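You operate a simulated robot arm through the tools that you are given. There is no shell and no other tool. Be economical: measure what you need, move in short steps, check, and stop when the job is done.

Carry out the task below with a simulated robot arm. There is one attempt and no reset: what you move stays moved.

JOB
Cap the water tank, start the pump unit and open the ballast knob until the cloudy water clears.
Fine: tank cap on before the red switch; shut the ballast knob again; leave the pipe link alone. Where these are worked on the way, their far stop is far enough and under half their travel is too little: ballast knob.

It is judged by the outcome, as a careful person would: the job done as asked, and still so three seconds after it is handed in. It fails if anything else is knocked over, pushed out of place, dropped, spilled or broken. Lids that push on must go on centred and level and be pressed home; caps that screw on are set level and turned clockwise until they are tight.

ROBOT AND FRAMES
A 6-joint arm with a two-finger parallel gripper, fixed in place. Base frame: the origin is at the foot of the arm, x ahead of it, y to its left, z up; the work surface is at about z = 70. Readings come in cm, degrees, newtons and seconds.
With the tool pointing down near the work surface it reaches from about 22 to 62 cm from the base axis. Its first joint turns from -66.0 to 66.0 degrees. Payload 2.7 kg.
Tool frame: the origin (TCP) lies between the finger pads and is the grasp point; the fingertips stand 2.3 cm ahead of it; z points along the fingers, y is the line along which they close. Largest opening 9.4 cm; finger width 3.8, thickness 1; the body of the gripper, 5.4 by 9.6 cm, starts 3.9 cm behind the TCP.
Orientation is told as [roll, pitch, yaw] about the base's x, y, z axes, in that order, counted from this pose: with the fingers straight down and closing along the base's y, the tool's x points along the base's -x, its y along +y and its z along -z.

CONTROLS
- The arm moves only by the tool drive_tool. Its argument "plan" is a list of rows, each a list of 6 numbers: the shift along the tool's x, y, z in cm, then the turn, a rotation vector about the tool's x, y, z in degrees. In form: [[dx, dy, dz, rx, ry, rz], ...]. A call has 1 to 8 rows; each row shifts and turns the commanded pose from where the row before left it, along the tool's axes as they then stand. "gripper" is the closure, from 0 (fully open) to 1 (shut), set as the call begins (left out, the last holds). A row lasts 0.2 s, in which the tool goes at most 5 cm and 8.6 degrees; a call with a longer step from one row to the next is refused whole, and so is a gripper value outside its range. A pose out of reach is approached as far as the arm can. The call stops where the force on the tool passes 60 N (or 10 N more than at its start, if that is more) or the arm is blocked; 0.2 s more then pass. The fingers move at their own pace (about 4.5 cm/s each) and stop on an object; they squeeze with about 27 N. The grip force told is the motor's: it shows also when the fingers shut on nothing. Time passes only in rows, and 0.2 s behind the last, so rows that do not move let the fingers close. It gives the time, the measured TCP pose, the force on the tool (base axes), the opening and the grip force at its end, in the units of the frame above (readings bear some noise), with the torque about the TCP (base axes, N m) and any sound that the robot's microphone picked up, and new pictures: "show" is both (left out), scene, wrist or none.
- Cameras (640 x 400 px; columns grow to the right, rows downward): "scene" is fixed at [7.71, -44.51, 138.84]; the picture's right is [0.69, -0.73, 0.00], its down [-0.51, -0.49, -0.71] and it looks along [0.51, 0.49, -0.71] (base axes); focal length 348 px, centre (320, 200). "wrist" rides on the gripper at [8.6, 1.6, -7.5] in the tool frame; the picture's right is [-0.18, 0.98, 0.00], its down [-0.58, -0.11, -0.81] and it looks along [-0.79, -0.15, 0.59] (tool axes); focal length 243 px, centre (320, 200). There is no depth. A picture from a camera that has moved, and an enlarged one, comes with that camera's place and axes in the base frame and with its lens.
- close_up(camera, box): a new picture of the part [left, top, right, bottom] of that camera's present view, enlarged. The clock stands still meanwhile.
- finish_job(): hands the job in; it is judged then, once.

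Go step by step. Nothing tells you positions but the pictures and the camera data: compare them with the known pose of the tool, close in by small moves and look again before you grip or let go. The budget is 120 turns and 200 pictures, counting those below and the enlarged ones. Unless the task says otherwise, let go and move clear before handing in, and close with one line.

The tools are called after "Emit:" by a JSON object that holds its "op" and its "data". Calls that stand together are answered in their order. drive_tool: Moves the arm, as the interface text tells. Its arguments: {"type":"object","properties":{"plan":{"type":"array"},"gripper":{"type":"number"},"show":{"type":"string","enum":["both","scene","wrist","none"]}},"required":["plan"]} The other tools are called the same way: close_up (camera, box) takes an enlarged picture of a part of a camera's view; finish_job () hands the job in.

At the start:

```text
time_s: 0.0
position: [33.56, 3.03, 98.43]
tool_rot: [-0.1, 0.0, 0.0]
contact_force: [-0.6, 0.0, -0.3]
ft_torque: [0.0, -0.01, -0.02]
grip_width: 9.41
grip_force: 0.0
```

scene: 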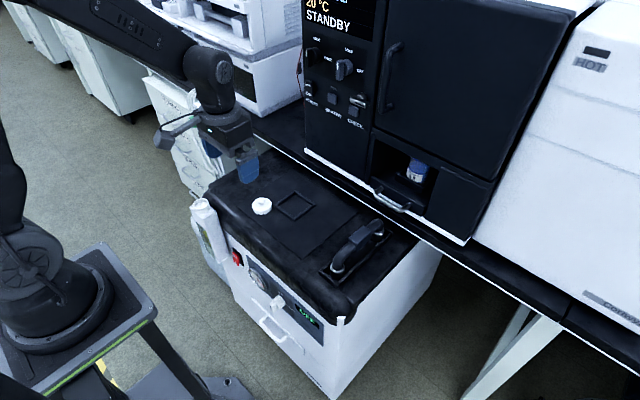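
wrist: 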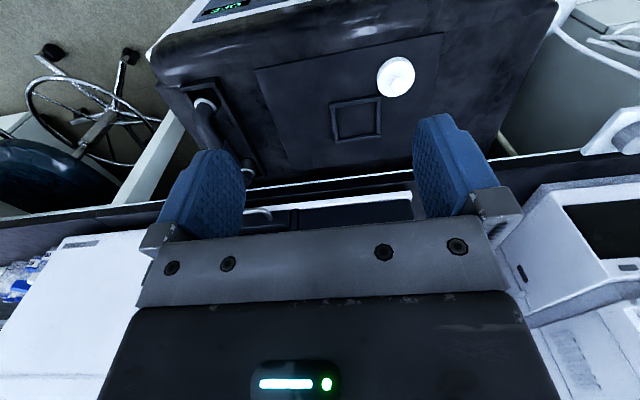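

I see a pump unit (black top, white body) with a white cap, a square recess, a handle, and a front panel with red switch and knob. I'll look closer before moving.

Emit:
{"op": "close_up", "data": {"camera": "scene", "box": [180, 160, 300, 235]}}

Emit:
{"op": "close_up", "data": {"camera": "scene", "box": [220, 235, 348, 355]}}

Emit:
{"op": "close_up", "data": {"camera": "scene", "box": [290, 0, 460, 220]}}

Emit:
{"op": "close_up", "data": {"camera": "wrist", "box": [150, 0, 550, 200]}}

```text
5.33 times, centred on (240, 198) of scene
camera zoom: at [7.71, -44.51, 138.84], right [0.69, -0.73, 0.0], down [-0.51, -0.49, -0.71], along [0.51, 0.49, -0.71], focal length 1855 px, centre (747, 213)
```

zoom: 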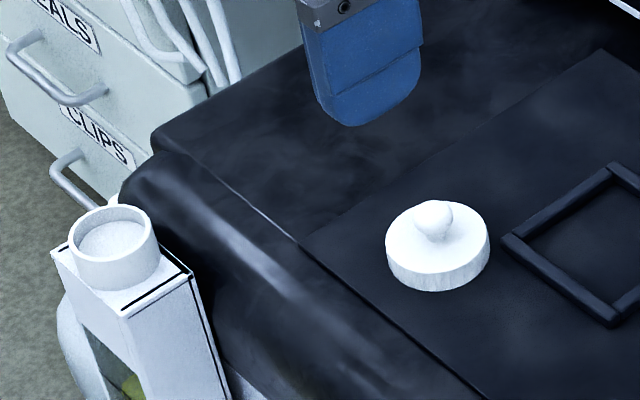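

```text
3.33 times, centred on (284, 295) of scene
camera zoom: at [7.71, -44.51, 138.84], right [0.69, -0.73, 0.0], down [-0.51, -0.49, -0.71], along [0.51, 0.49, -0.71], focal length 1160 px, centre (440, -117)
```

zoom: 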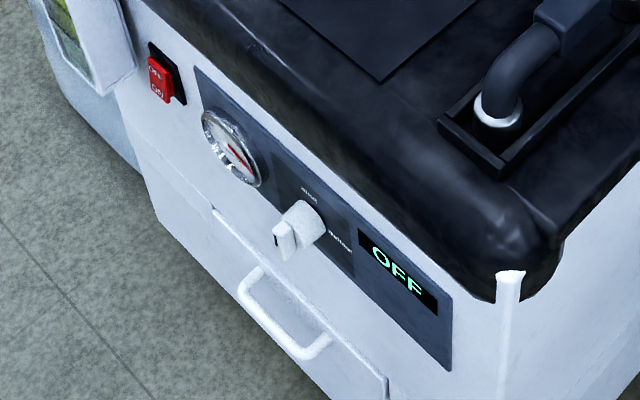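

```text
1.82 times, centred on (375, 110) of scene
camera zoom: at [7.71, -44.51, 138.84], right [0.69, -0.73, 0.0], down [-0.51, -0.49, -0.71], along [0.51, 0.49, -0.71], focal length 632 px, centre (220, 364)
```

zoom: 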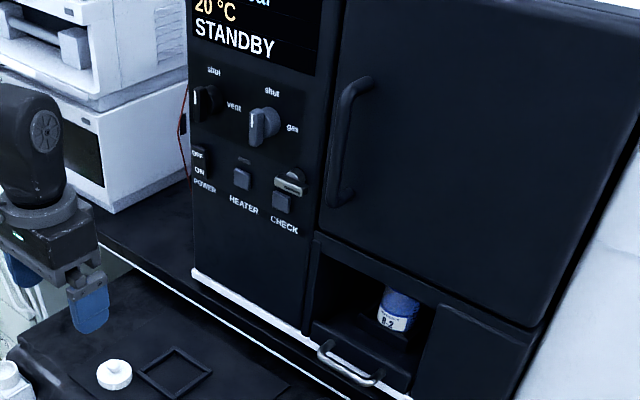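

```text
1.60 times, centred on (350, 100) of wrist
camera zoom: at [24.96, 4.63, 105.85], right [0.18, 0.98, 0.0], down [0.58, -0.11, 0.81], along [0.79, -0.15, -0.59], focal length 388 px, centre (272, 360)
```

zoom: 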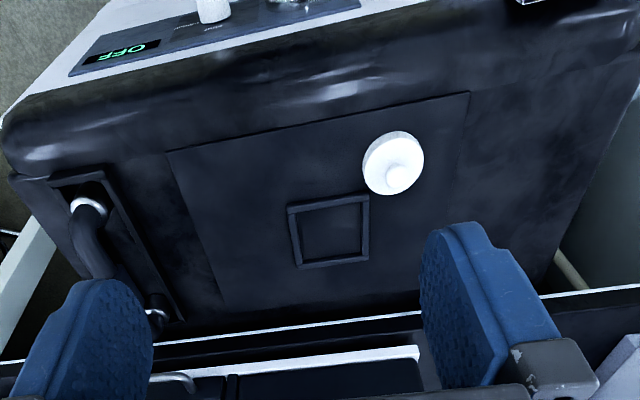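

The pump top is at z≈70. I put the cap near (43.4, 11.7), the tank neck near (32, 23), and the front panel facing -x at x≈31. I'll move the wrist camera for a better look at the neck.

Emit:
{"op": "drive_tool", "data": {"plan": [[0.9, 2.75, 1.6, 0, 0, 0], [0.9, 2.75, 1.6, 0, 0, 0], [0.9, 2.75, 1.6, 0, 0, 0], [0.9, 2.75, 1.6, 0, 0, 0]], "show": "both"}}

```text
time_s: 1.0
position: [30.01, 13.99, 92.09]
tool_rot: [0.1, 0.0, 0.0]
contact_force: [0.3, -0.3, -0.7]
ft_torque: [0.01, 0.0, 0.01]
grip_width: 9.38
grip_force: 0.0
camera wrist: at [21.29, 15.65, 99.5], right [0.18, 0.98, 0.0], down [0.58, -0.11, 0.81], along [0.79, -0.15, -0.59], focal length 243 px, centre (320, 200)
```

scene: 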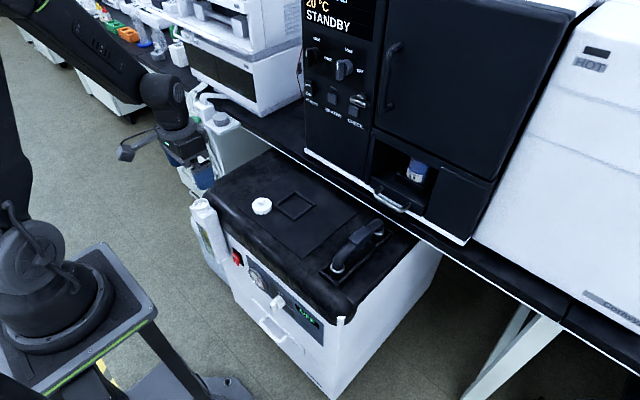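
wrist: 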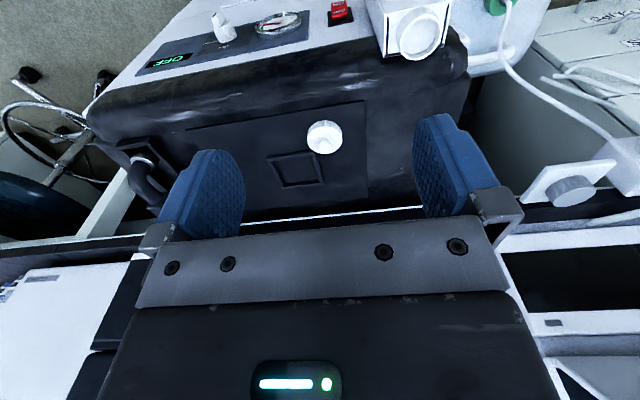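

Emit:
{"op": "close_up", "data": {"camera": "wrist", "box": [370, 0, 530, 90]}}

Emit:
{"op": "close_up", "data": {"camera": "wrist", "box": [140, 0, 370, 160]}}

Emit:
{"op": "close_up", "data": {"camera": "scene", "box": [180, 180, 280, 300]}}

```text
4.00 times, centred on (450, 45) of wrist
camera zoom: at [21.29, 15.65, 99.5], right [0.18, 0.98, 0.0], down [0.58, -0.11, 0.81], along [0.79, -0.15, -0.59], focal length 970 px, centre (-200, 820)
```

zoom: 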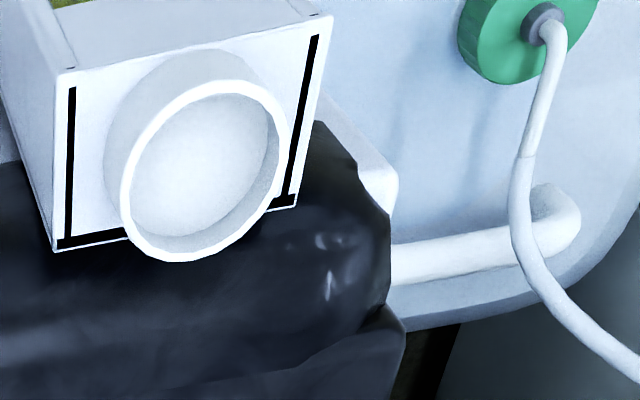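

```text
2.50 times, centred on (255, 80) of wrist
camera zoom: at [21.29, 15.65, 99.5], right [0.18, 0.98, 0.0], down [0.58, -0.11, 0.81], along [0.79, -0.15, -0.59], focal length 606 px, centre (482, 500)
```

zoom: 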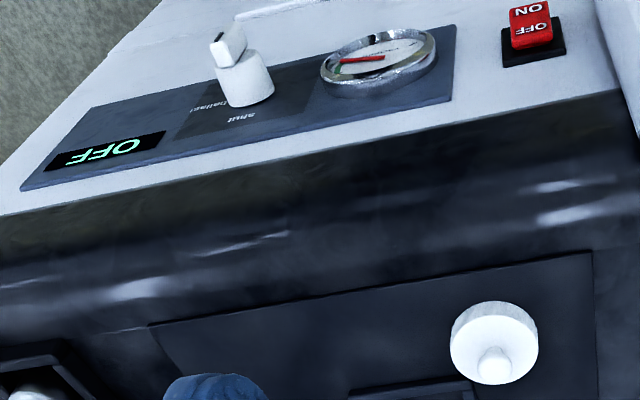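

```text
3.33 times, centred on (230, 240) of scene
camera zoom: at [7.71, -44.52, 138.84], right [0.69, -0.73, 0.0], down [-0.51, -0.49, -0.71], along [0.51, 0.49, -0.71], focal length 1160 px, centre (620, 67)
```

zoom: 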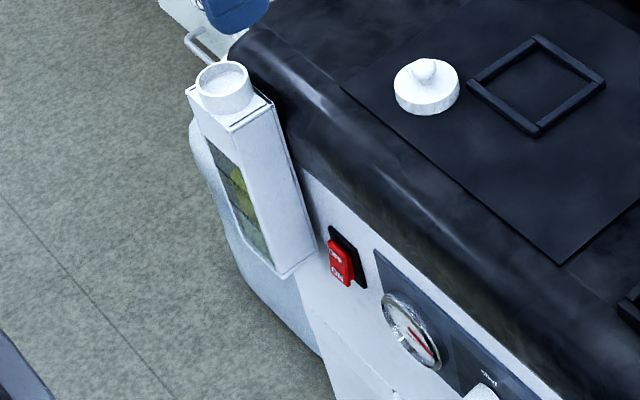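

The neck rim is at about (32.7, 23.6, 72.2), on top of a tank mounted on the front panel. The cap is at about (43.5, 11.9) and has a small top knob. I'll go above the cap next.

Emit:
{"op": "drive_tool", "data": {"plan": [[-3.4, -0.5, 2.2, 0, 0, 0], [-3.4, -0.5, 2.2, 0, 0, 0], [-3.4, -0.5, 2.2, 0, 0, 0], [-3.3, -0.6, 2.3, 0, 0, 0], [0, 0, 3, 0, 0, 0]], "show": "both"}}

Emit:
{"op": "close_up", "data": {"camera": "wrist", "box": [220, 20, 420, 145]}}

Emit:
{"op": "close_up", "data": {"camera": "scene", "box": [210, 150, 310, 230]}}

```text
time_s: 2.2
position: [43.33, 12.04, 80.21]
tool_rot: [0.0, 0.1, -0.1]
contact_force: [-0.4, 0.2, 0.8]
ft_torque: [-0.01, 0.02, 0.02]
grip_width: 9.39
grip_force: 0.0
camera wrist: at [34.62, 13.65, 87.62], right [0.18, 0.98, 0.0], down [0.58, -0.11, 0.81], along [0.79, -0.15, -0.59], focal length 243 px, centre (320, 200)
```

scene: 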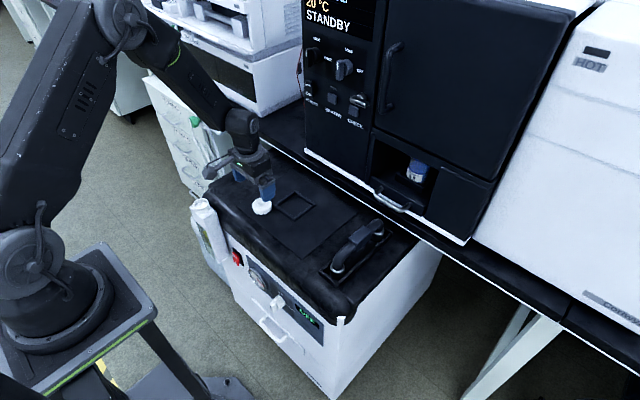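
wrist: 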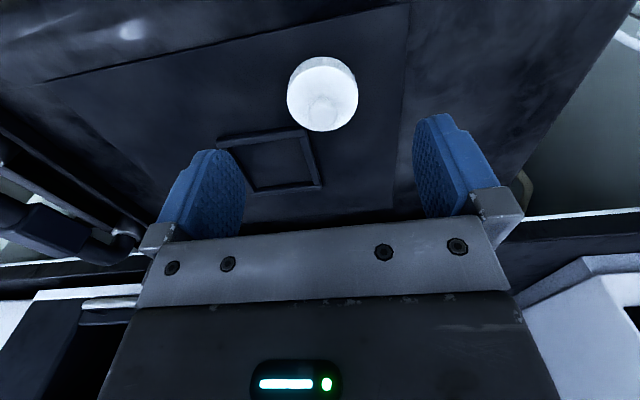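

```text
3.20 times, centred on (320, 82) of wrist
camera zoom: at [34.62, 13.65, 87.62], right [0.18, 0.98, 0.0], down [0.58, -0.11, 0.81], along [0.79, -0.15, -0.59], focal length 776 px, centre (320, 576)
```

zoom: 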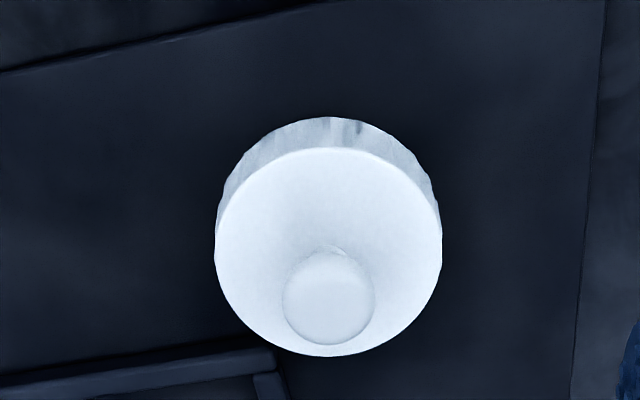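

```text
5.00 times, centred on (260, 190) of scene
camera zoom: at [7.71, -44.52, 138.84], right [0.69, -0.73, 0.0], down [-0.51, -0.49, -0.71], along [0.51, 0.49, -0.71], focal length 1739 px, centre (620, 250)
```

zoom: 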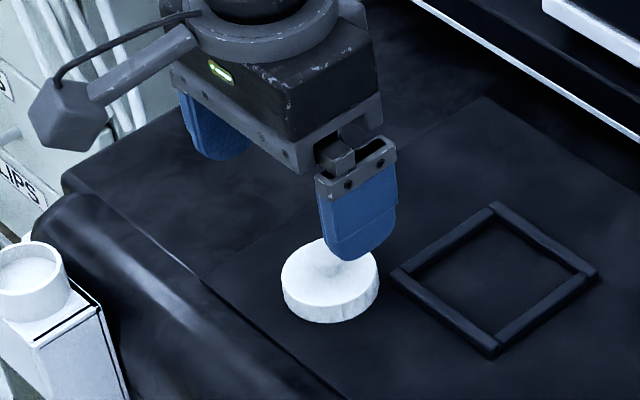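

The cap is centred at about (43.9, 12.05), roughly 5 cm across and 1.7 cm high. I'll line up and lower the fingers around its rim.

Emit:
{"op": "drive_tool", "data": {"plan": [[-0.57, 0, 1.5, 0, 0, 0], [0, 0, 1.8, 0, 0, 0], [0, 0, 1.8, 0, 0, 0], [0, 0, 1.4, 0, 0, 0]], "show": "wrist"}}

Emit:
{"op": "close_up", "data": {"camera": "scene", "box": [210, 150, 310, 230]}}

```text
time_s: 3.2
position: [44.02, 11.95, 73.67]
tool_rot: [0.0, 0.0, 0.0]
contact_force: [-0.8, 1.2, -0.4]
ft_torque: [0.04, 0.01, -0.02]
grip_width: 9.39
grip_force: 0.1
camera wrist: at [35.33, 13.6, 81.11], right [0.18, 0.98, 0.0], down [0.58, -0.11, 0.81], along [0.79, -0.15, -0.59], focal length 243 px, centre (320, 200)
```

wrist: 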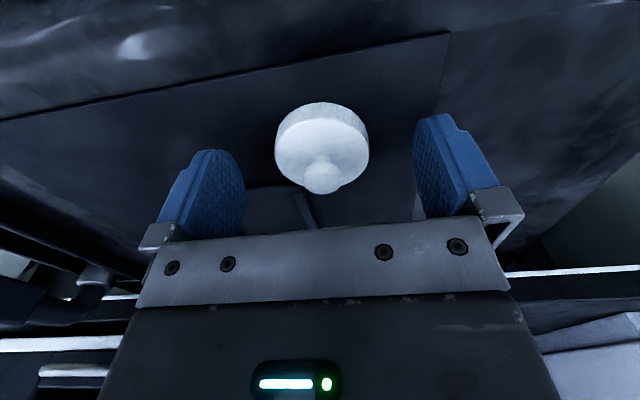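

```text
5.00 times, centred on (260, 190) of scene
camera zoom: at [7.71, -44.52, 138.84], right [0.69, -0.73, 0.0], down [-0.51, -0.49, -0.71], along [0.51, 0.49, -0.71], focal length 1739 px, centre (620, 250)
```

zoom: 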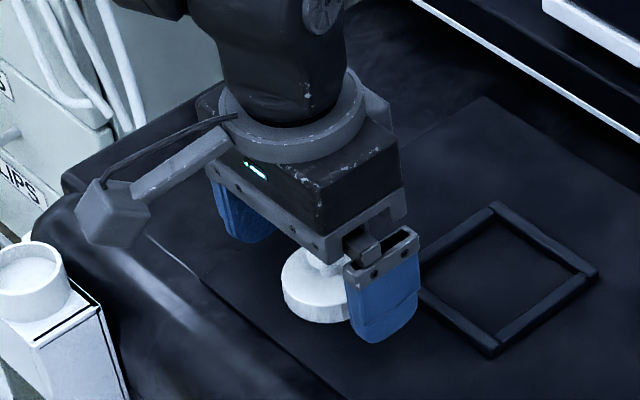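

Aligned to within a few millimetres. I'll lower a little more and close on the rim.

Emit:
{"op": "drive_tool", "data": {"plan": [[-0.05, 0.05, 0.35, 0, 0, 0], [0, 0, 0.35, 0, 0, 0]], "show": "none"}}

Emit:
{"op": "drive_tool", "data": {"plan": [[0, 0, 0, 0, 0, 0], [0, 0, 0, 0, 0, 0], [0, 0, 0, 0, 0, 0], [0, 0, 0, 0, 0, 0], [0, 0, 0, 0, 0, 0]], "gripper": 1, "show": "wrist"}}

Emit:
{"op": "close_up", "data": {"camera": "scene", "box": [210, 150, 310, 230]}}

```text
time_s: 3.8
position: [44.13, 11.96, 73.0]
tool_rot: [-0.1, 0.0, -0.1]
contact_force: [-0.1, -0.6, -0.5]
ft_torque: [0.0, 0.0, 0.01]
grip_width: 9.4
grip_force: 0.1
```

```text
time_s: 5.0
position: [44.11, 12.02, 72.94]
tool_rot: [0.0, 0.0, -0.1]
contact_force: [0.8, -0.6, 0.6]
ft_torque: [-0.02, 0.02, 0.0]
grip_width: 4.94
grip_force: 26.9
camera wrist: at [35.38, 13.61, 80.41], right [0.18, 0.98, 0.0], down [0.58, -0.11, 0.81], along [0.79, -0.15, -0.59], focal length 243 px, centre (320, 200)
```

wrist: 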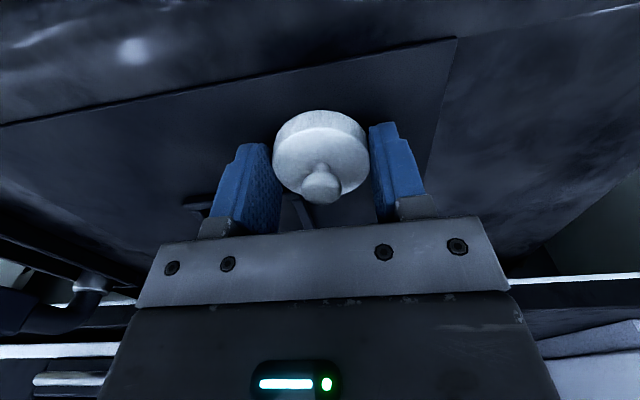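

```text
5.00 times, centred on (260, 190) of scene
camera zoom: at [7.71, -44.51, 138.84], right [0.69, -0.73, 0.0], down [-0.51, -0.49, -0.71], along [0.51, 0.49, -0.71], focal length 1739 px, centre (620, 250)
```

zoom: 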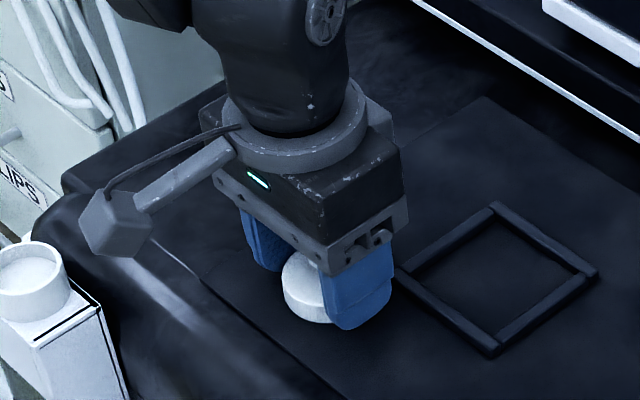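

Cap gripped (4.94 cm). I'll lift it and carry it above the neck.

Emit:
{"op": "drive_tool", "data": {"plan": [[0, 0, -3, 0, 0, 0], [0, 0, -3, 0, 0, 0], [2.3, 2.3, -1, 0, 0, 0], [2.3, 2.3, 0, 0, 0, 0], [2.3, 2.3, 0, 0, 0, 0], [2.3, 2.3, 0, 0, 0, 0], [2.0, 2.3, 0, 0, 0, 0]], "show": "wrist"}}

Emit:
{"op": "close_up", "data": {"camera": "scene", "box": [150, 150, 270, 230]}}

Emit:
{"op": "close_up", "data": {"camera": "wrist", "box": [220, 20, 420, 220]}}

```text
time_s: 6.6
position: [32.92, 23.48, 79.97]
tool_rot: [0.0, 0.0, -0.1]
contact_force: [0.4, -0.2, -0.4]
ft_torque: [0.0, 0.01, 0.02]
grip_width: 4.95
grip_force: 26.8
camera wrist: at [24.25, 25.12, 87.35], right [0.18, 0.98, 0.0], down [0.58, -0.11, 0.81], along [0.79, -0.15, -0.59], focal length 243 px, centre (320, 200)
```

wrist: 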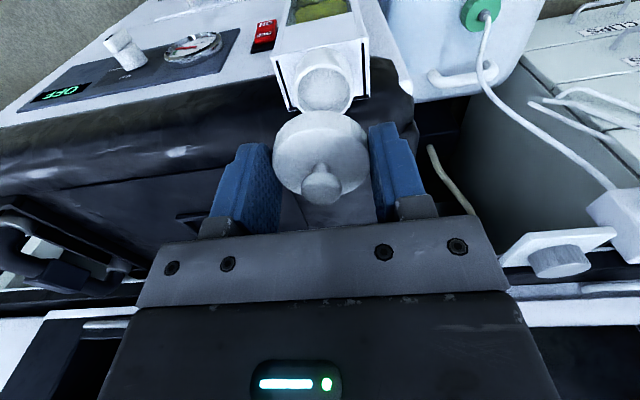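

```text
5.00 times, centred on (210, 190) of scene
camera zoom: at [7.71, -44.52, 138.84], right [0.69, -0.73, 0.0], down [-0.51, -0.49, -0.71], along [0.51, 0.49, -0.71], focal length 1739 px, centre (870, 250)
```

zoom: 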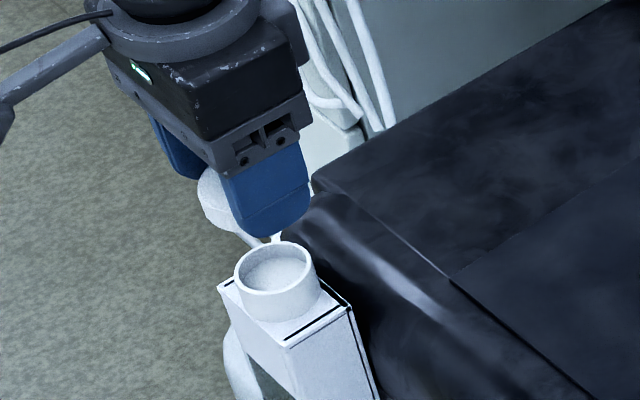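

```text
2.00 times, centred on (320, 120) of wrist
camera zoom: at [24.25, 25.12, 87.35], right [0.18, 0.98, 0.0], down [0.58, -0.11, 0.81], along [0.79, -0.15, -0.59], focal length 485 px, centre (320, 360)
```

zoom: 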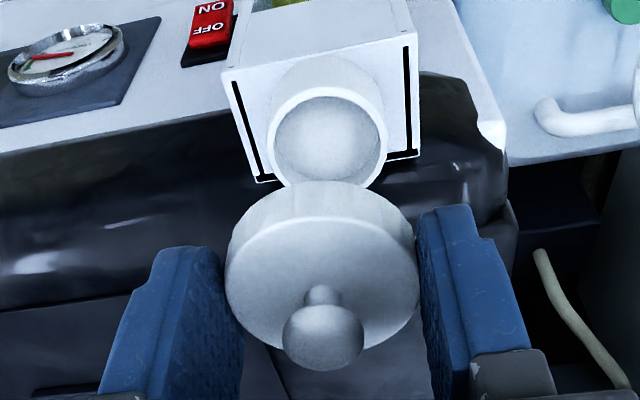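

Neck is at about (32.7, 23.8, 72.1). I'll make a fine alignment and lower to just above it, then check.

Emit:
{"op": "drive_tool", "data": {"plan": [[0.1, 0.25, 1.2, 0, 0, 0], [0, 0, 1.2, 0, 0, 0], [0, 0, 1.2, 0, 0, 0], [0, 0, 0.7, 0, 0, 0]], "show": "wrist"}}

Emit:
{"op": "close_up", "data": {"camera": "scene", "box": [160, 165, 250, 225]}}

Emit:
{"op": "close_up", "data": {"camera": "wrist", "box": [220, 50, 420, 220]}}

```text
time_s: 7.6
position: [32.86, 23.76, 75.46]
tool_rot: [0.1, 0.0, 0.0]
contact_force: [-0.1, 1.2, -0.5]
ft_torque: [0.0, -0.01, 0.03]
grip_width: 4.96
grip_force: 27.0
camera wrist: at [24.18, 25.42, 82.93], right [0.18, 0.98, 0.0], down [0.58, -0.11, 0.81], along [0.79, -0.15, -0.59], focal length 243 px, centre (320, 200)
```

wrist: 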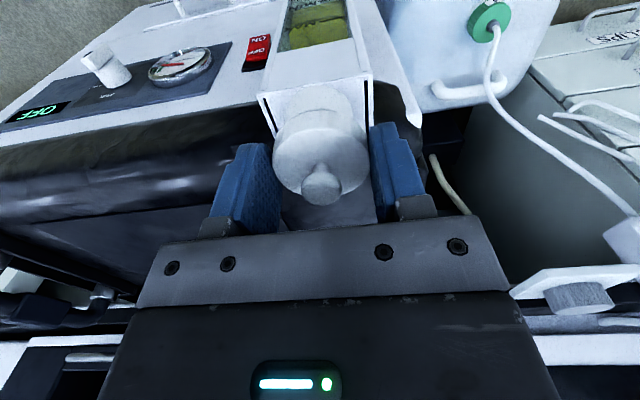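

```text
6.67 times, centred on (205, 195) of scene
camera zoom: at [7.71, -44.51, 138.84], right [0.69, -0.73, 0.0], down [-0.51, -0.49, -0.71], along [0.51, 0.49, -0.71], focal length 2319 px, centre (1087, 233)
```

zoom: 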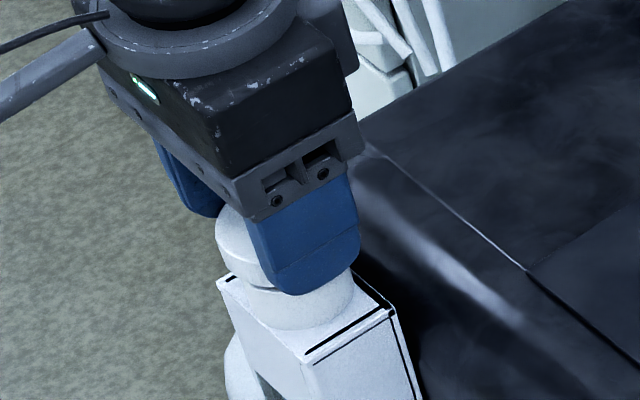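

```text
2.35 times, centred on (320, 135) of wrist
camera zoom: at [24.18, 25.42, 82.93], right [0.18, 0.98, 0.0], down [0.58, -0.11, 0.81], along [0.79, -0.15, -0.59], focal length 571 px, centre (320, 353)
```

zoom: 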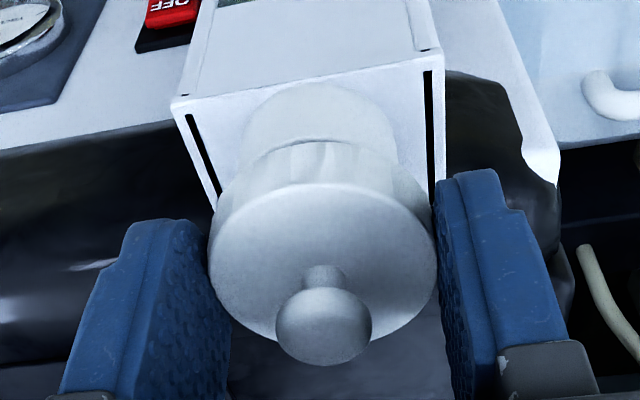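

Nearly aligned; I'll zoom in further to check the centring before lowering.

Emit:
{"op": "close_up", "data": {"camera": "scene", "box": [185, 185, 225, 215]}}

Emit:
{"op": "close_up", "data": {"camera": "wrist", "box": [270, 70, 370, 140]}}

```text
13.33 times, centred on (205, 200) of scene
camera zoom: at [7.71, -44.51, 138.84], right [0.69, -0.73, 0.0], down [-0.51, -0.49, -0.71], along [0.51, 0.49, -0.71], focal length 4638 px, centre (1853, 200)
```

zoom: 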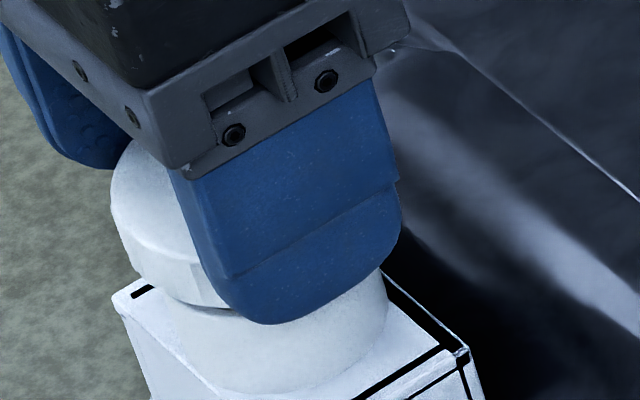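

```text
5.71 times, centred on (320, 105) of wrist
camera zoom: at [24.18, 25.42, 82.93], right [0.18, 0.98, 0.0], down [0.58, -0.11, 0.81], along [0.79, -0.15, -0.59], focal length 1386 px, centre (320, 743)
```

zoom: 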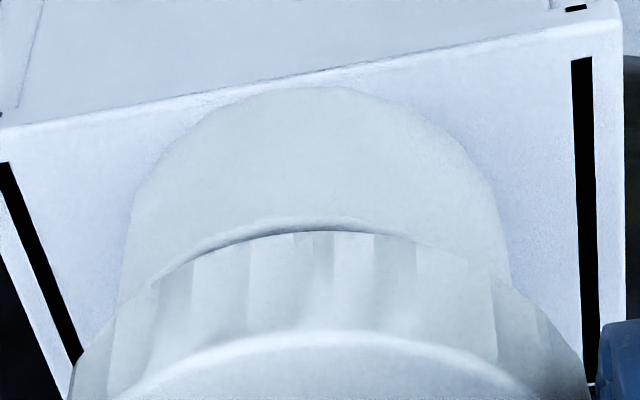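

Centred within about 1 mm. Lowering gently onto the neck.

Emit:
{"op": "drive_tool", "data": {"plan": [[0, -0.04, 0.25, 0, 0, 0], [0, 0, 0.25, 0, 0, 0], [0, 0, 0.25, 0, 0, 0], [0, 0, 0.25, 0, 0, 0]], "show": "none"}}

Emit:
{"op": "close_up", "data": {"camera": "scene", "box": [185, 185, 225, 215]}}

Emit:
{"op": "close_up", "data": {"camera": "wrist", "box": [270, 70, 370, 140]}}

```text
time_s: 8.6
position: [32.93, 23.64, 74.54]
tool_rot: [0.0, 0.0, -0.1]
contact_force: [-0.4, -0.3, 0.9]
ft_torque: [-0.01, 0.02, 0.0]
grip_width: 4.95
grip_force: 26.7
```

```text
13.33 times, centred on (205, 200) of scene
camera zoom: at [7.71, -44.51, 138.84], right [0.69, -0.73, 0.0], down [-0.51, -0.49, -0.71], along [0.51, 0.49, -0.71], focal length 4638 px, centre (1853, 200)
```

zoom: 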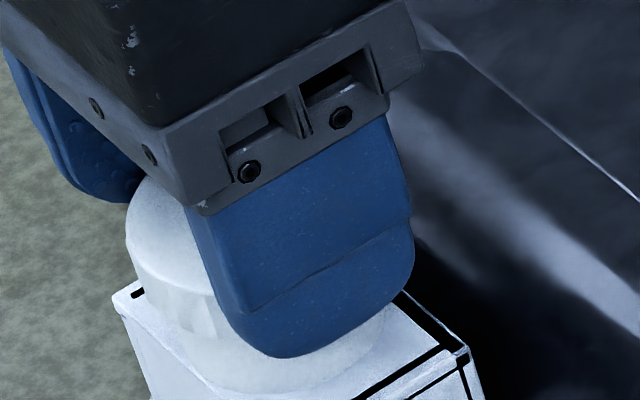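

```text
5.71 times, centred on (320, 105) of wrist
camera zoom: at [24.19, 25.32, 82.04], right [0.18, 0.98, 0.0], down [0.58, -0.11, 0.81], along [0.79, -0.15, -0.59], focal length 1386 px, centre (320, 743)
```

zoom: 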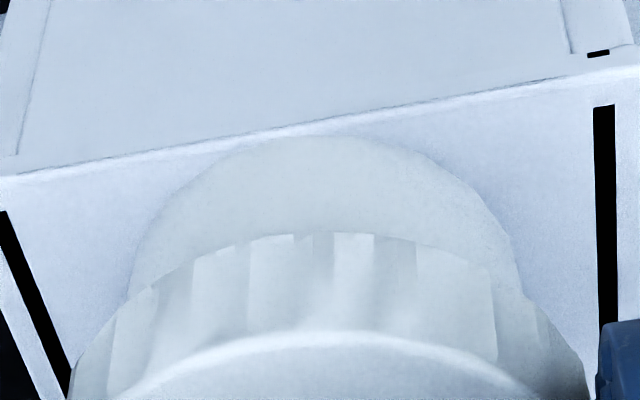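

No contact yet, so the skirt is going over or is just above the rim. Continuing.

Emit:
{"op": "drive_tool", "data": {"plan": [[0, 0, 0.2, 0, 0, 0], [0, 0, 0.2, 0, 0, 0], [0, 0, 0.2, 0, 0, 0]], "show": "none"}}

Emit:
{"op": "close_up", "data": {"camera": "scene", "box": [185, 185, 225, 215]}}

Emit:
{"op": "close_up", "data": {"camera": "wrist", "box": [270, 70, 370, 140]}}

```text
time_s: 9.4
position: [32.87, 23.71, 74.09]
tool_rot: [0.0, 0.1, 0.0]
contact_force: [-0.7, -0.1, 0.9]
ft_torque: [-0.02, 0.03, 0.0]
grip_width: 4.96
grip_force: 27.8
```

```text
13.33 times, centred on (205, 200) of scene
camera zoom: at [7.71, -44.51, 138.84], right [0.69, -0.73, 0.0], down [-0.51, -0.49, -0.71], along [0.51, 0.49, -0.71], focal length 4638 px, centre (1853, 200)
```

zoom: 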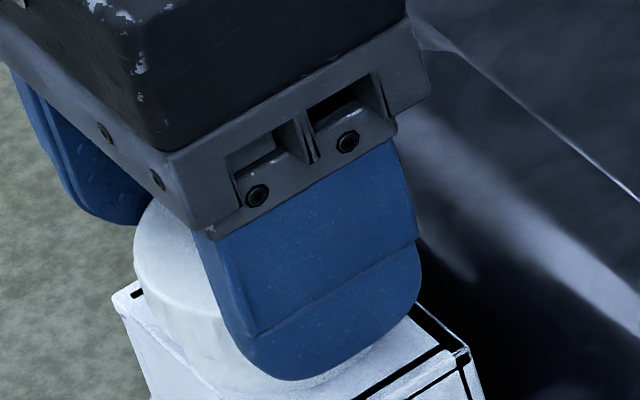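

```text
5.71 times, centred on (320, 105) of wrist
camera zoom: at [24.17, 25.29, 81.43], right [0.18, 0.98, 0.0], down [0.58, -0.11, 0.81], along [0.79, -0.15, -0.59], focal length 1386 px, centre (320, 743)
```

zoom: 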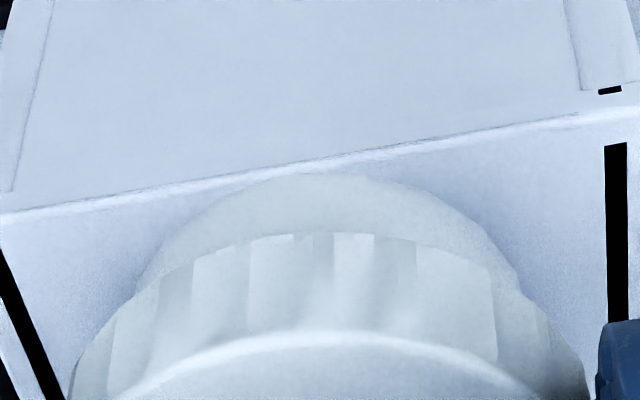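

The skirt is now below the rim level and still moving freely. Continuing down.

Emit:
{"op": "drive_tool", "data": {"plan": [[0, 0, 0.2, 0, 0, 0], [0, 0, 0.2, 0, 0, 0], [0, 0, 0.2, 0, 0, 0]], "show": "none"}}

Emit:
{"op": "close_up", "data": {"camera": "scene", "box": [185, 185, 225, 215]}}

Emit:
{"op": "close_up", "data": {"camera": "wrist", "box": [270, 70, 370, 140]}}

```text
time_s: 10.2
position: [32.89, 23.73, 73.63]
tool_rot: [0.1, -0.3, 0.1]
contact_force: [-15.9, 7.7, 31.4]
ft_torque: [0.25, 0.19, 0.11]
grip_width: 4.99
grip_force: 26.6
heard: snap
```

```text
13.33 times, centred on (205, 200) of scene
camera zoom: at [7.65, -44.52, 138.84], right [0.69, -0.73, 0.0], down [-0.51, -0.49, -0.71], along [0.51, 0.49, -0.71], focal length 4638 px, centre (1853, 200)
```

zoom: 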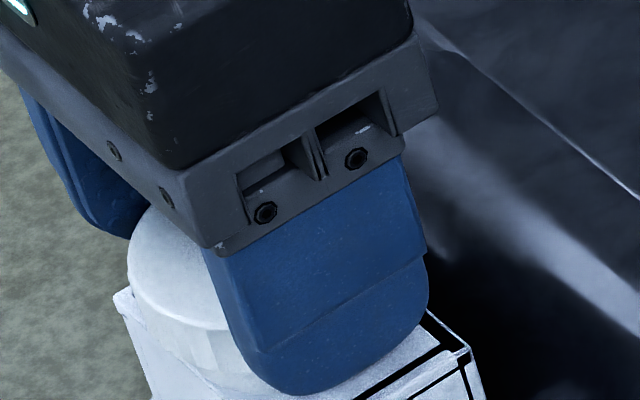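

```text
5.71 times, centred on (320, 105) of wrist
camera zoom: at [24.18, 25.3, 80.93], right [0.18, 0.98, 0.0], down [0.58, -0.11, 0.81], along [0.79, -0.15, -0.59], focal length 1386 px, centre (320, 743)
```

zoom: 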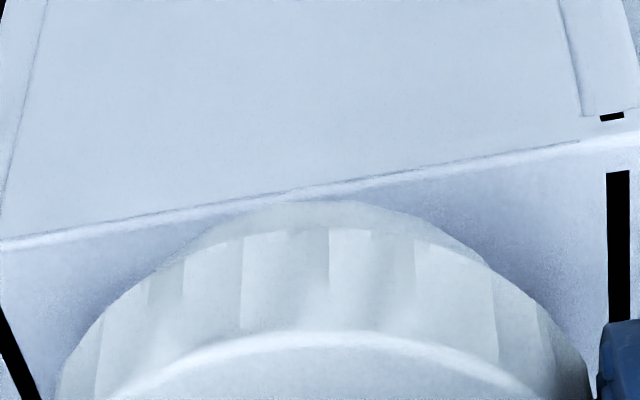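

A snap was heard with 31 N of push, so the cap looks seated. I'll release, rise a little, and check that it is level.

Emit:
{"op": "drive_tool", "data": {"plan": [[0, 0, 0, 0, 0, 0], [0, 0, 0, 0, 0, 0], [0, 0, -1, 0, 0, 0], [0, 0, -3, 0, 0, 0], [0, 0, -3, 0, 0, 0]], "gripper": 0, "show": "none"}}

Emit:
{"op": "close_up", "data": {"camera": "scene", "box": [180, 180, 228, 216]}}

Emit:
{"op": "close_up", "data": {"camera": "wrist", "box": [220, 20, 420, 160]}}

```text
time_s: 11.4
position: [32.9, 23.39, 80.56]
tool_rot: [-0.1, 0.1, 0.0]
contact_force: [0.0, 0.0, -0.3]
ft_torque: [0.02, 0.03, 0.0]
grip_width: 9.42
grip_force: 0.1
```

```text
11.11 times, centred on (204, 198) of scene
camera zoom: at [7.71, -44.51, 138.84], right [0.69, -0.73, 0.0], down [-0.51, -0.49, -0.71], along [0.51, 0.49, -0.71], focal length 3865 px, centre (1609, 222)
```

zoom: 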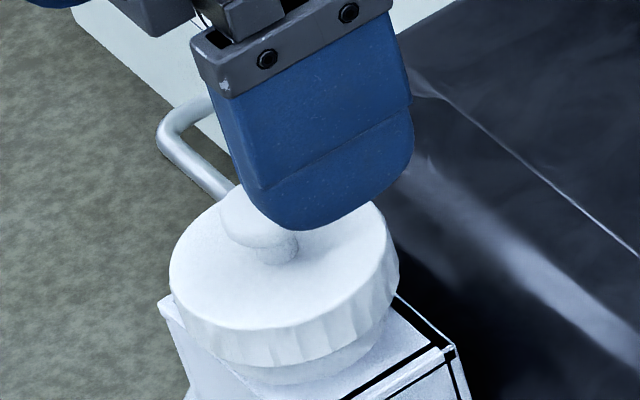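

```text
2.86 times, centred on (320, 90) of wrist
camera zoom: at [24.12, 25.02, 87.94], right [0.18, 0.98, 0.0], down [0.58, -0.11, 0.81], along [0.79, -0.15, -0.59], focal length 693 px, centre (320, 514)
```

zoom: 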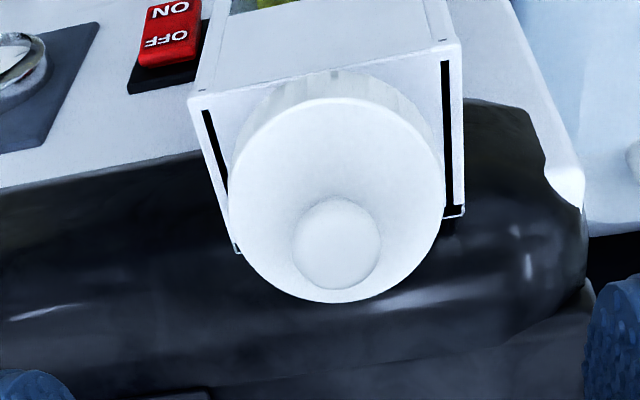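

The cap sits well on the neck. I'll press the knob from above with closed fingers to make sure it is fully home.

Emit:
{"op": "drive_tool", "data": {"plan": [[0.15, 0.4, -0.5, 0, 0, 0], [0, 0, 0, 0, 0, 0], [0, 0, 0, 0, 0, 0], [0, 0, 0, 0, 0, 0], [0, 0, 0, 0, 0, 0], [0, 0, 0, 0, 0, 0]], "gripper": 1, "show": "none"}}

Emit:
{"op": "drive_tool", "data": {"plan": [[0, 0, 1.2, 0, 0, 0], [0, 0, 1, 0, 0, 0], [0, 0, 0.4, 0, 0, 0], [0, 0, 0.4, 0, 0, 0], [0, 0, 0.4, 0, 0, 0], [0, 0, 0.4, 0, 0, 0], [0, 0, 0.4, 0, 0, 0], [0, 0, 0.4, 0, 0, 0]], "show": "wrist"}}

Emit:
{"op": "close_up", "data": {"camera": "scene", "box": [180, 180, 228, 216]}}

```text
time_s: 12.8
position: [32.71, 23.94, 80.95]
tool_rot: [-0.1, 0.0, 0.0]
contact_force: [0.0, -0.1, -0.6]
ft_torque: [-0.04, 0.0, -0.01]
grip_width: 0.0
grip_force: 27.0
```

```text
time_s: 14.6
position: [32.6, 24.11, 76.57]
tool_rot: [0.1, 0.0, 0.0]
contact_force: [-8.4, -3.3, 31.1]
ft_torque: [-0.16, 0.03, -0.02]
grip_width: 0.0
grip_force: 27.1
camera wrist: at [24.0, 25.71, 83.94], right [0.18, 0.98, 0.0], down [0.58, -0.11, 0.81], along [0.79, -0.15, -0.59], focal length 243 px, centre (320, 200)
```

wrist: 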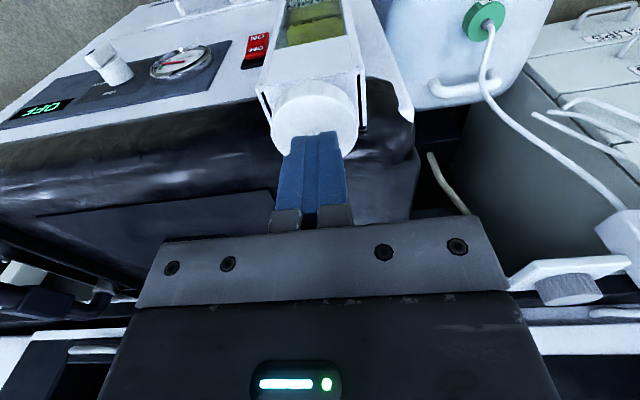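

```text
11.11 times, centred on (204, 198) of scene
camera zoom: at [7.66, -44.55, 138.83], right [0.69, -0.73, 0.0], down [-0.51, -0.49, -0.71], along [0.51, 0.49, -0.71], focal length 3865 px, centre (1609, 222)
```

zoom: 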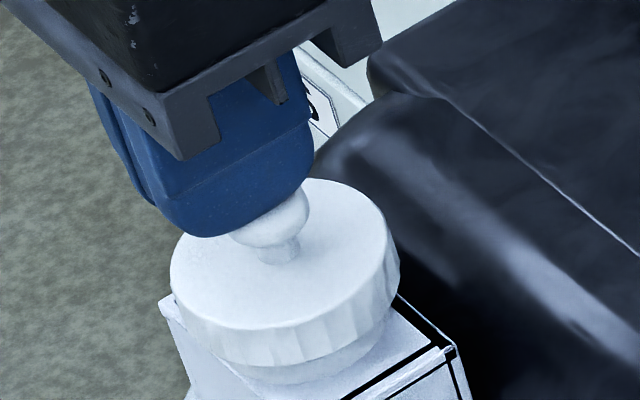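

The cap is firmly home; it did not move under the 31 N press. From triangulation the red switch is at about (34.6, 16, 52.6) and the knob at about (34, -3.5, 52). I'll back off to view the front panel.

Emit:
{"op": "drive_tool", "data": {"plan": [[0, 0, -4, 0, 0, 0], [1.5, -2.7, 0, 0, 0, 0], [1.5, -2.7, 0, 0, 0, 0], [1.5, -2.7, 0, 0, 0, 0], [1.5, -2.7, 0, 0, 0, 0], [1.5, -2.7, 1, 0, 0, 0], [1, -2.7, 1, 0, 0, 0]], "show": "both"}}

Emit:
{"op": "close_up", "data": {"camera": "wrist", "box": [150, 0, 470, 200]}}

```text
time_s: 16.2
position: [24.13, 7.78, 78.33]
tool_rot: [0.0, 0.0, -0.1]
contact_force: [-1.0, 0.1, -0.2]
ft_torque: [-0.03, 0.02, 0.01]
grip_width: 0.0
grip_force: 27.5
camera wrist: at [15.53, 9.49, 85.75], right [0.18, 0.98, 0.0], down [0.58, -0.11, 0.81], along [0.79, -0.15, -0.59], focal length 243 px, centre (320, 200)
```

scene: 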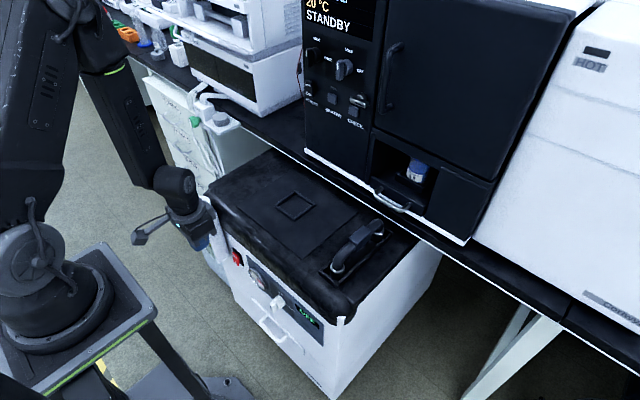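
wrist: 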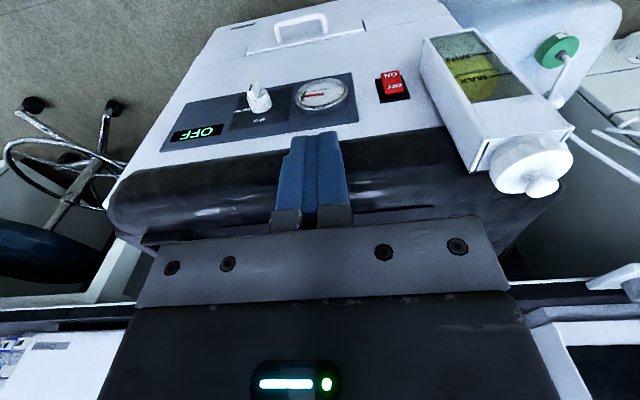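

```text
2.00 times, centred on (310, 100) of wrist
camera zoom: at [15.53, 9.49, 85.75], right [0.18, 0.98, 0.0], down [0.58, -0.11, 0.81], along [0.79, -0.15, -0.59], focal length 485 px, centre (340, 400)
```

zoom: 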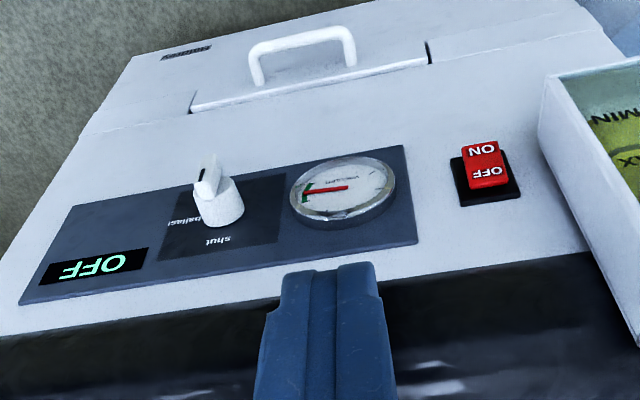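

Clear view: the rocker reads ON at the bottom, OFF at the top, and the knob bar is at "shut". I'll tilt the tool forward 45° for front-panel work.

Emit:
{"op": "drive_tool", "data": {"plan": [[0, 1, 0, 0, -7.5, 0], [0, 1, 0, 0, -7.5, 0], [0, 1, 0, 0, -7.5, 0], [0, 1, 0, 0, -7.5, 0], [0, 1, 0, 0, -7.5, 0], [0, 1, 0, 0, -7.5, 0]], "show": "both"}}

```text
time_s: 17.6
position: [23.95, 14.55, 78.13]
tool_rot: [-0.1, -45.1, 0.0]
contact_force: [0.4, 0.1, -0.6]
ft_torque: [-0.03, -0.02, 0.0]
grip_width: 0.0
grip_force: 26.5
out of reach, approached as far as the arm can: row 1
camera wrist: at [12.54, 16.11, 77.27], right [0.13, 0.98, 0.13], down [-0.16, -0.11, 0.98], along [0.98, -0.15, 0.14], focal length 243 px, centre (320, 200)
```

scene: 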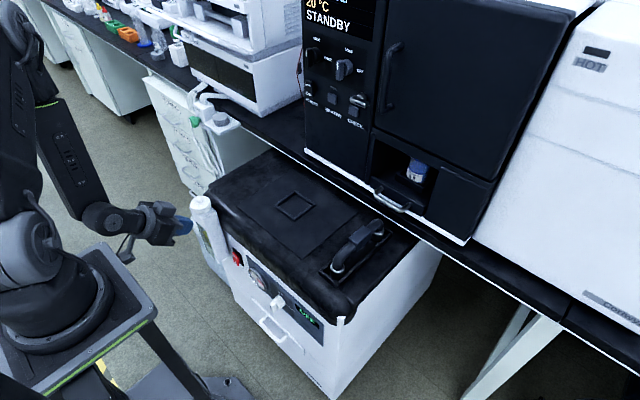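
wrist: 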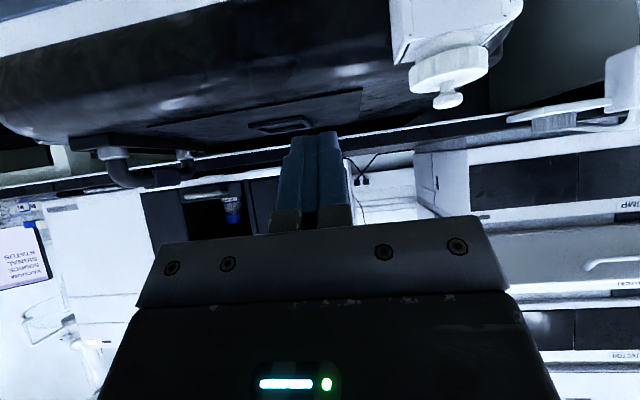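

The 45° tilt is reachable. I'll descend in front of the panel.

Emit:
{"op": "drive_tool", "data": {"plan": [[2.5, 0, 2.5, 0, 0, 0], [2.5, 0, 2.5, 0, 0, 0], [2.5, 0, 2.5, 0, 0, 0], [2.5, 0.5, 2.5, 0, 0, 0], [2, 0.5, 2, 0, 0, 0]], "show": "both"}}

Emit:
{"op": "close_up", "data": {"camera": "wrist", "box": [150, 0, 470, 200]}}

```text
time_s: 18.8
position: [24.09, 15.5, 61.63]
tool_rot: [0.0, -45.0, 0.0]
contact_force: [-0.6, 0.2, 0.4]
ft_torque: [0.02, 0.03, 0.02]
grip_width: 0.0
grip_force: 26.9
camera wrist: at [12.68, 17.0, 60.68], right [0.13, 0.98, 0.13], down [-0.16, -0.11, 0.98], along [0.98, -0.15, 0.14], focal length 243 px, centre (320, 200)
```

scene: 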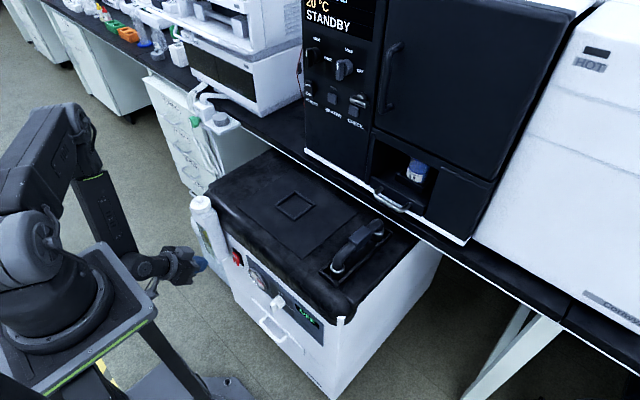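
wrist: 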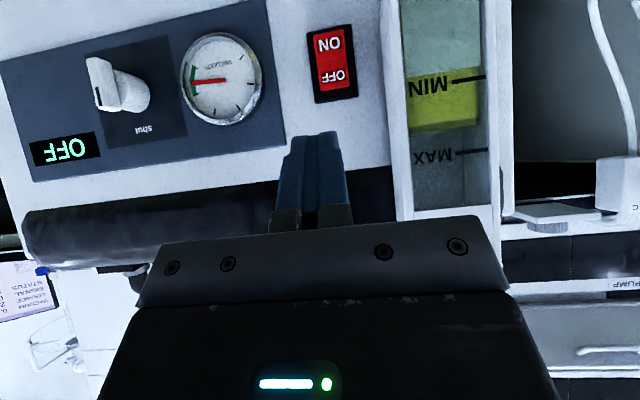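

```text
2.00 times, centred on (310, 100) of wrist
camera zoom: at [12.68, 17.0, 60.68], right [0.13, 0.98, 0.13], down [-0.16, -0.11, 0.98], along [0.98, -0.15, 0.14], focal length 485 px, centre (340, 400)
```

zoom: 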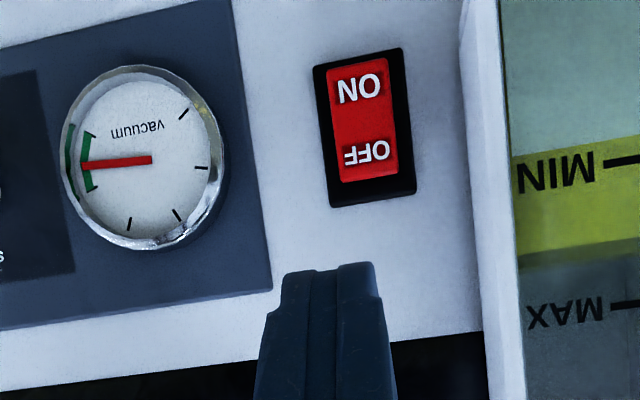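

The rocker is at y≈16.2, with ON centred at z≈50.9 and x≈34.7. The tank wall is at y≈20.5, so I'll tilt to 70° to keep the gripper body clear, and drop in front of the ON half.

Emit:
{"op": "drive_tool", "data": {"plan": [[0, 0, 0, 0, -8.4, 0], [0, 0, 0, 0, -8.4, 0], [0, 0, 0, 0, -8.2, 0], [2.4, 0.05, 1.9, 0, 0, 0], [2.4, 0.05, 1.9, 0, 0, 0], [2.4, 0.1, 1.9, 0, 0, 0], [2.37, 0.1, 1.93, 0, 0, 0]], "show": "both"}}

Emit:
{"op": "close_up", "data": {"camera": "scene", "box": [150, 200, 310, 310]}}

```text
time_s: 20.4
position: [30.26, 14.91, 50.25]
tool_rot: [-0.1, -69.9, 0.1]
contact_force: [-0.1, 0.0, -0.7]
ft_torque: [0.02, -0.03, 0.02]
grip_width: 0.0
grip_force: 26.8
out of reach, approached as far as the arm can: row 1, 2, 3, 7
camera wrist: at [20.21, 16.57, 44.61], right [0.06, 0.98, 0.17], down [-0.56, -0.11, 0.82], along [0.83, -0.15, 0.54], focal length 243 px, centre (320, 200)
```

scene: 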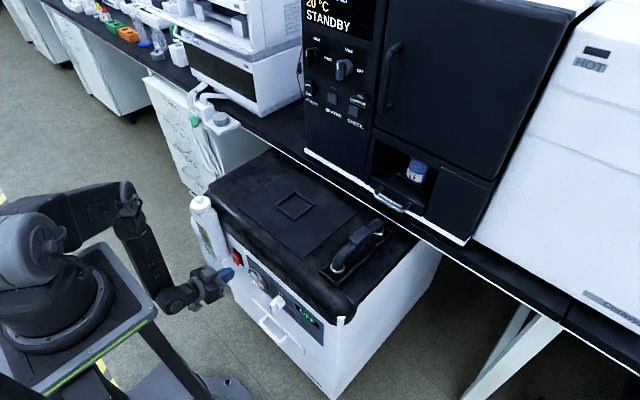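
wrist: 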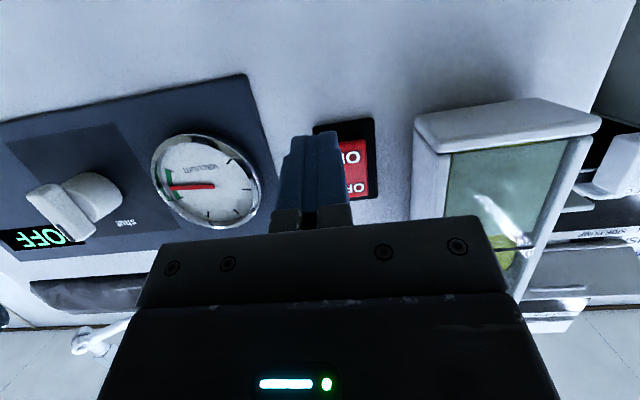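

```text
3.64 times, centred on (230, 255) of scene
camera zoom: at [7.71, -44.51, 138.84], right [0.69, -0.73, 0.0], down [-0.51, -0.49, -0.71], along [0.51, 0.49, -0.71], focal length 1265 px, centre (647, 0)
```

zoom: 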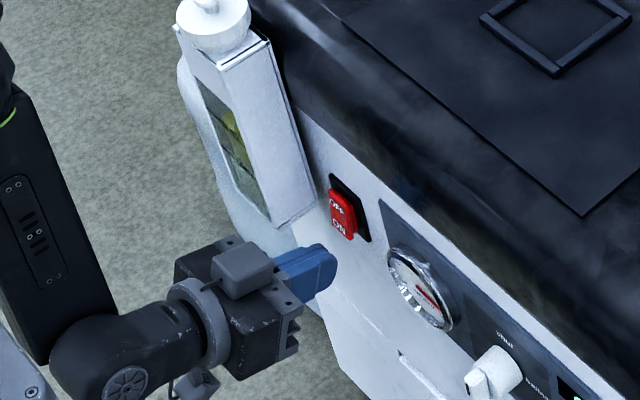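

Fingertips are at switch height, about 1 cm short in y. I'll shift sideways and then push forward in small steps.

Emit:
{"op": "drive_tool", "data": {"plan": [[0, 0.5, 0, 0, 0, 0], [0, 0.55, 0, 0, 0, 0], [-0.1, 0, 0.28, 0, 0, 0], [-0.1, 0, 0.28, 0, 0, 0]], "show": "wrist"}}

Emit:
{"op": "close_up", "data": {"camera": "scene", "box": [200, 230, 280, 290]}}

```text
time_s: 21.4
position: [30.71, 15.95, 50.22]
tool_rot: [-0.1, -70.1, 0.1]
contact_force: [0.0, 0.7, -0.4]
ft_torque: [-0.02, 0.01, 0.01]
grip_width: 0.01
grip_force: 27.1
camera wrist: at [20.7, 17.62, 44.57], right [0.06, 0.98, 0.17], down [-0.56, -0.11, 0.82], along [0.83, -0.15, 0.54], focal length 243 px, centre (320, 200)
```

wrist: 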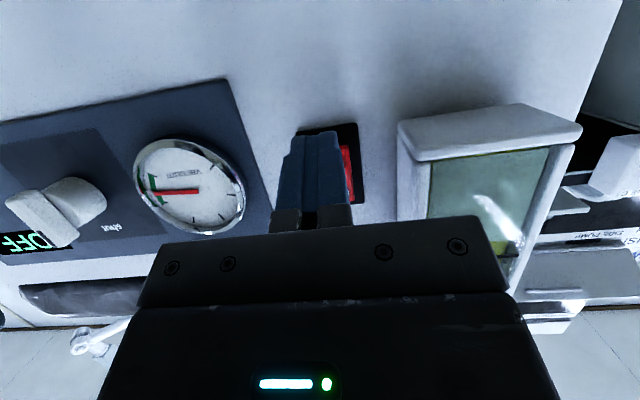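

```text
6.67 times, centred on (240, 260) of scene
camera zoom: at [7.71, -44.51, 138.84], right [0.69, -0.73, 0.0], down [-0.51, -0.49, -0.71], along [0.51, 0.49, -0.71], focal length 2319 px, centre (853, -200)
```

zoom: 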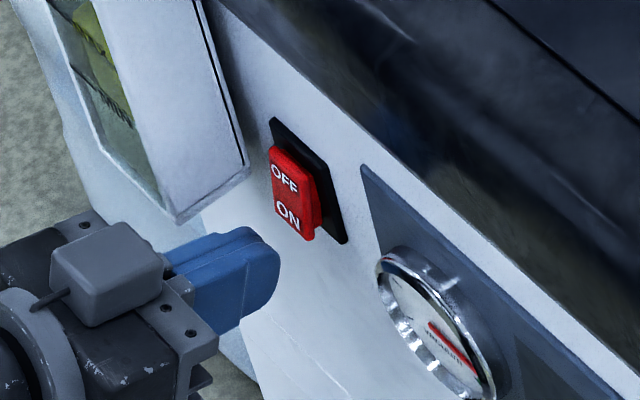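

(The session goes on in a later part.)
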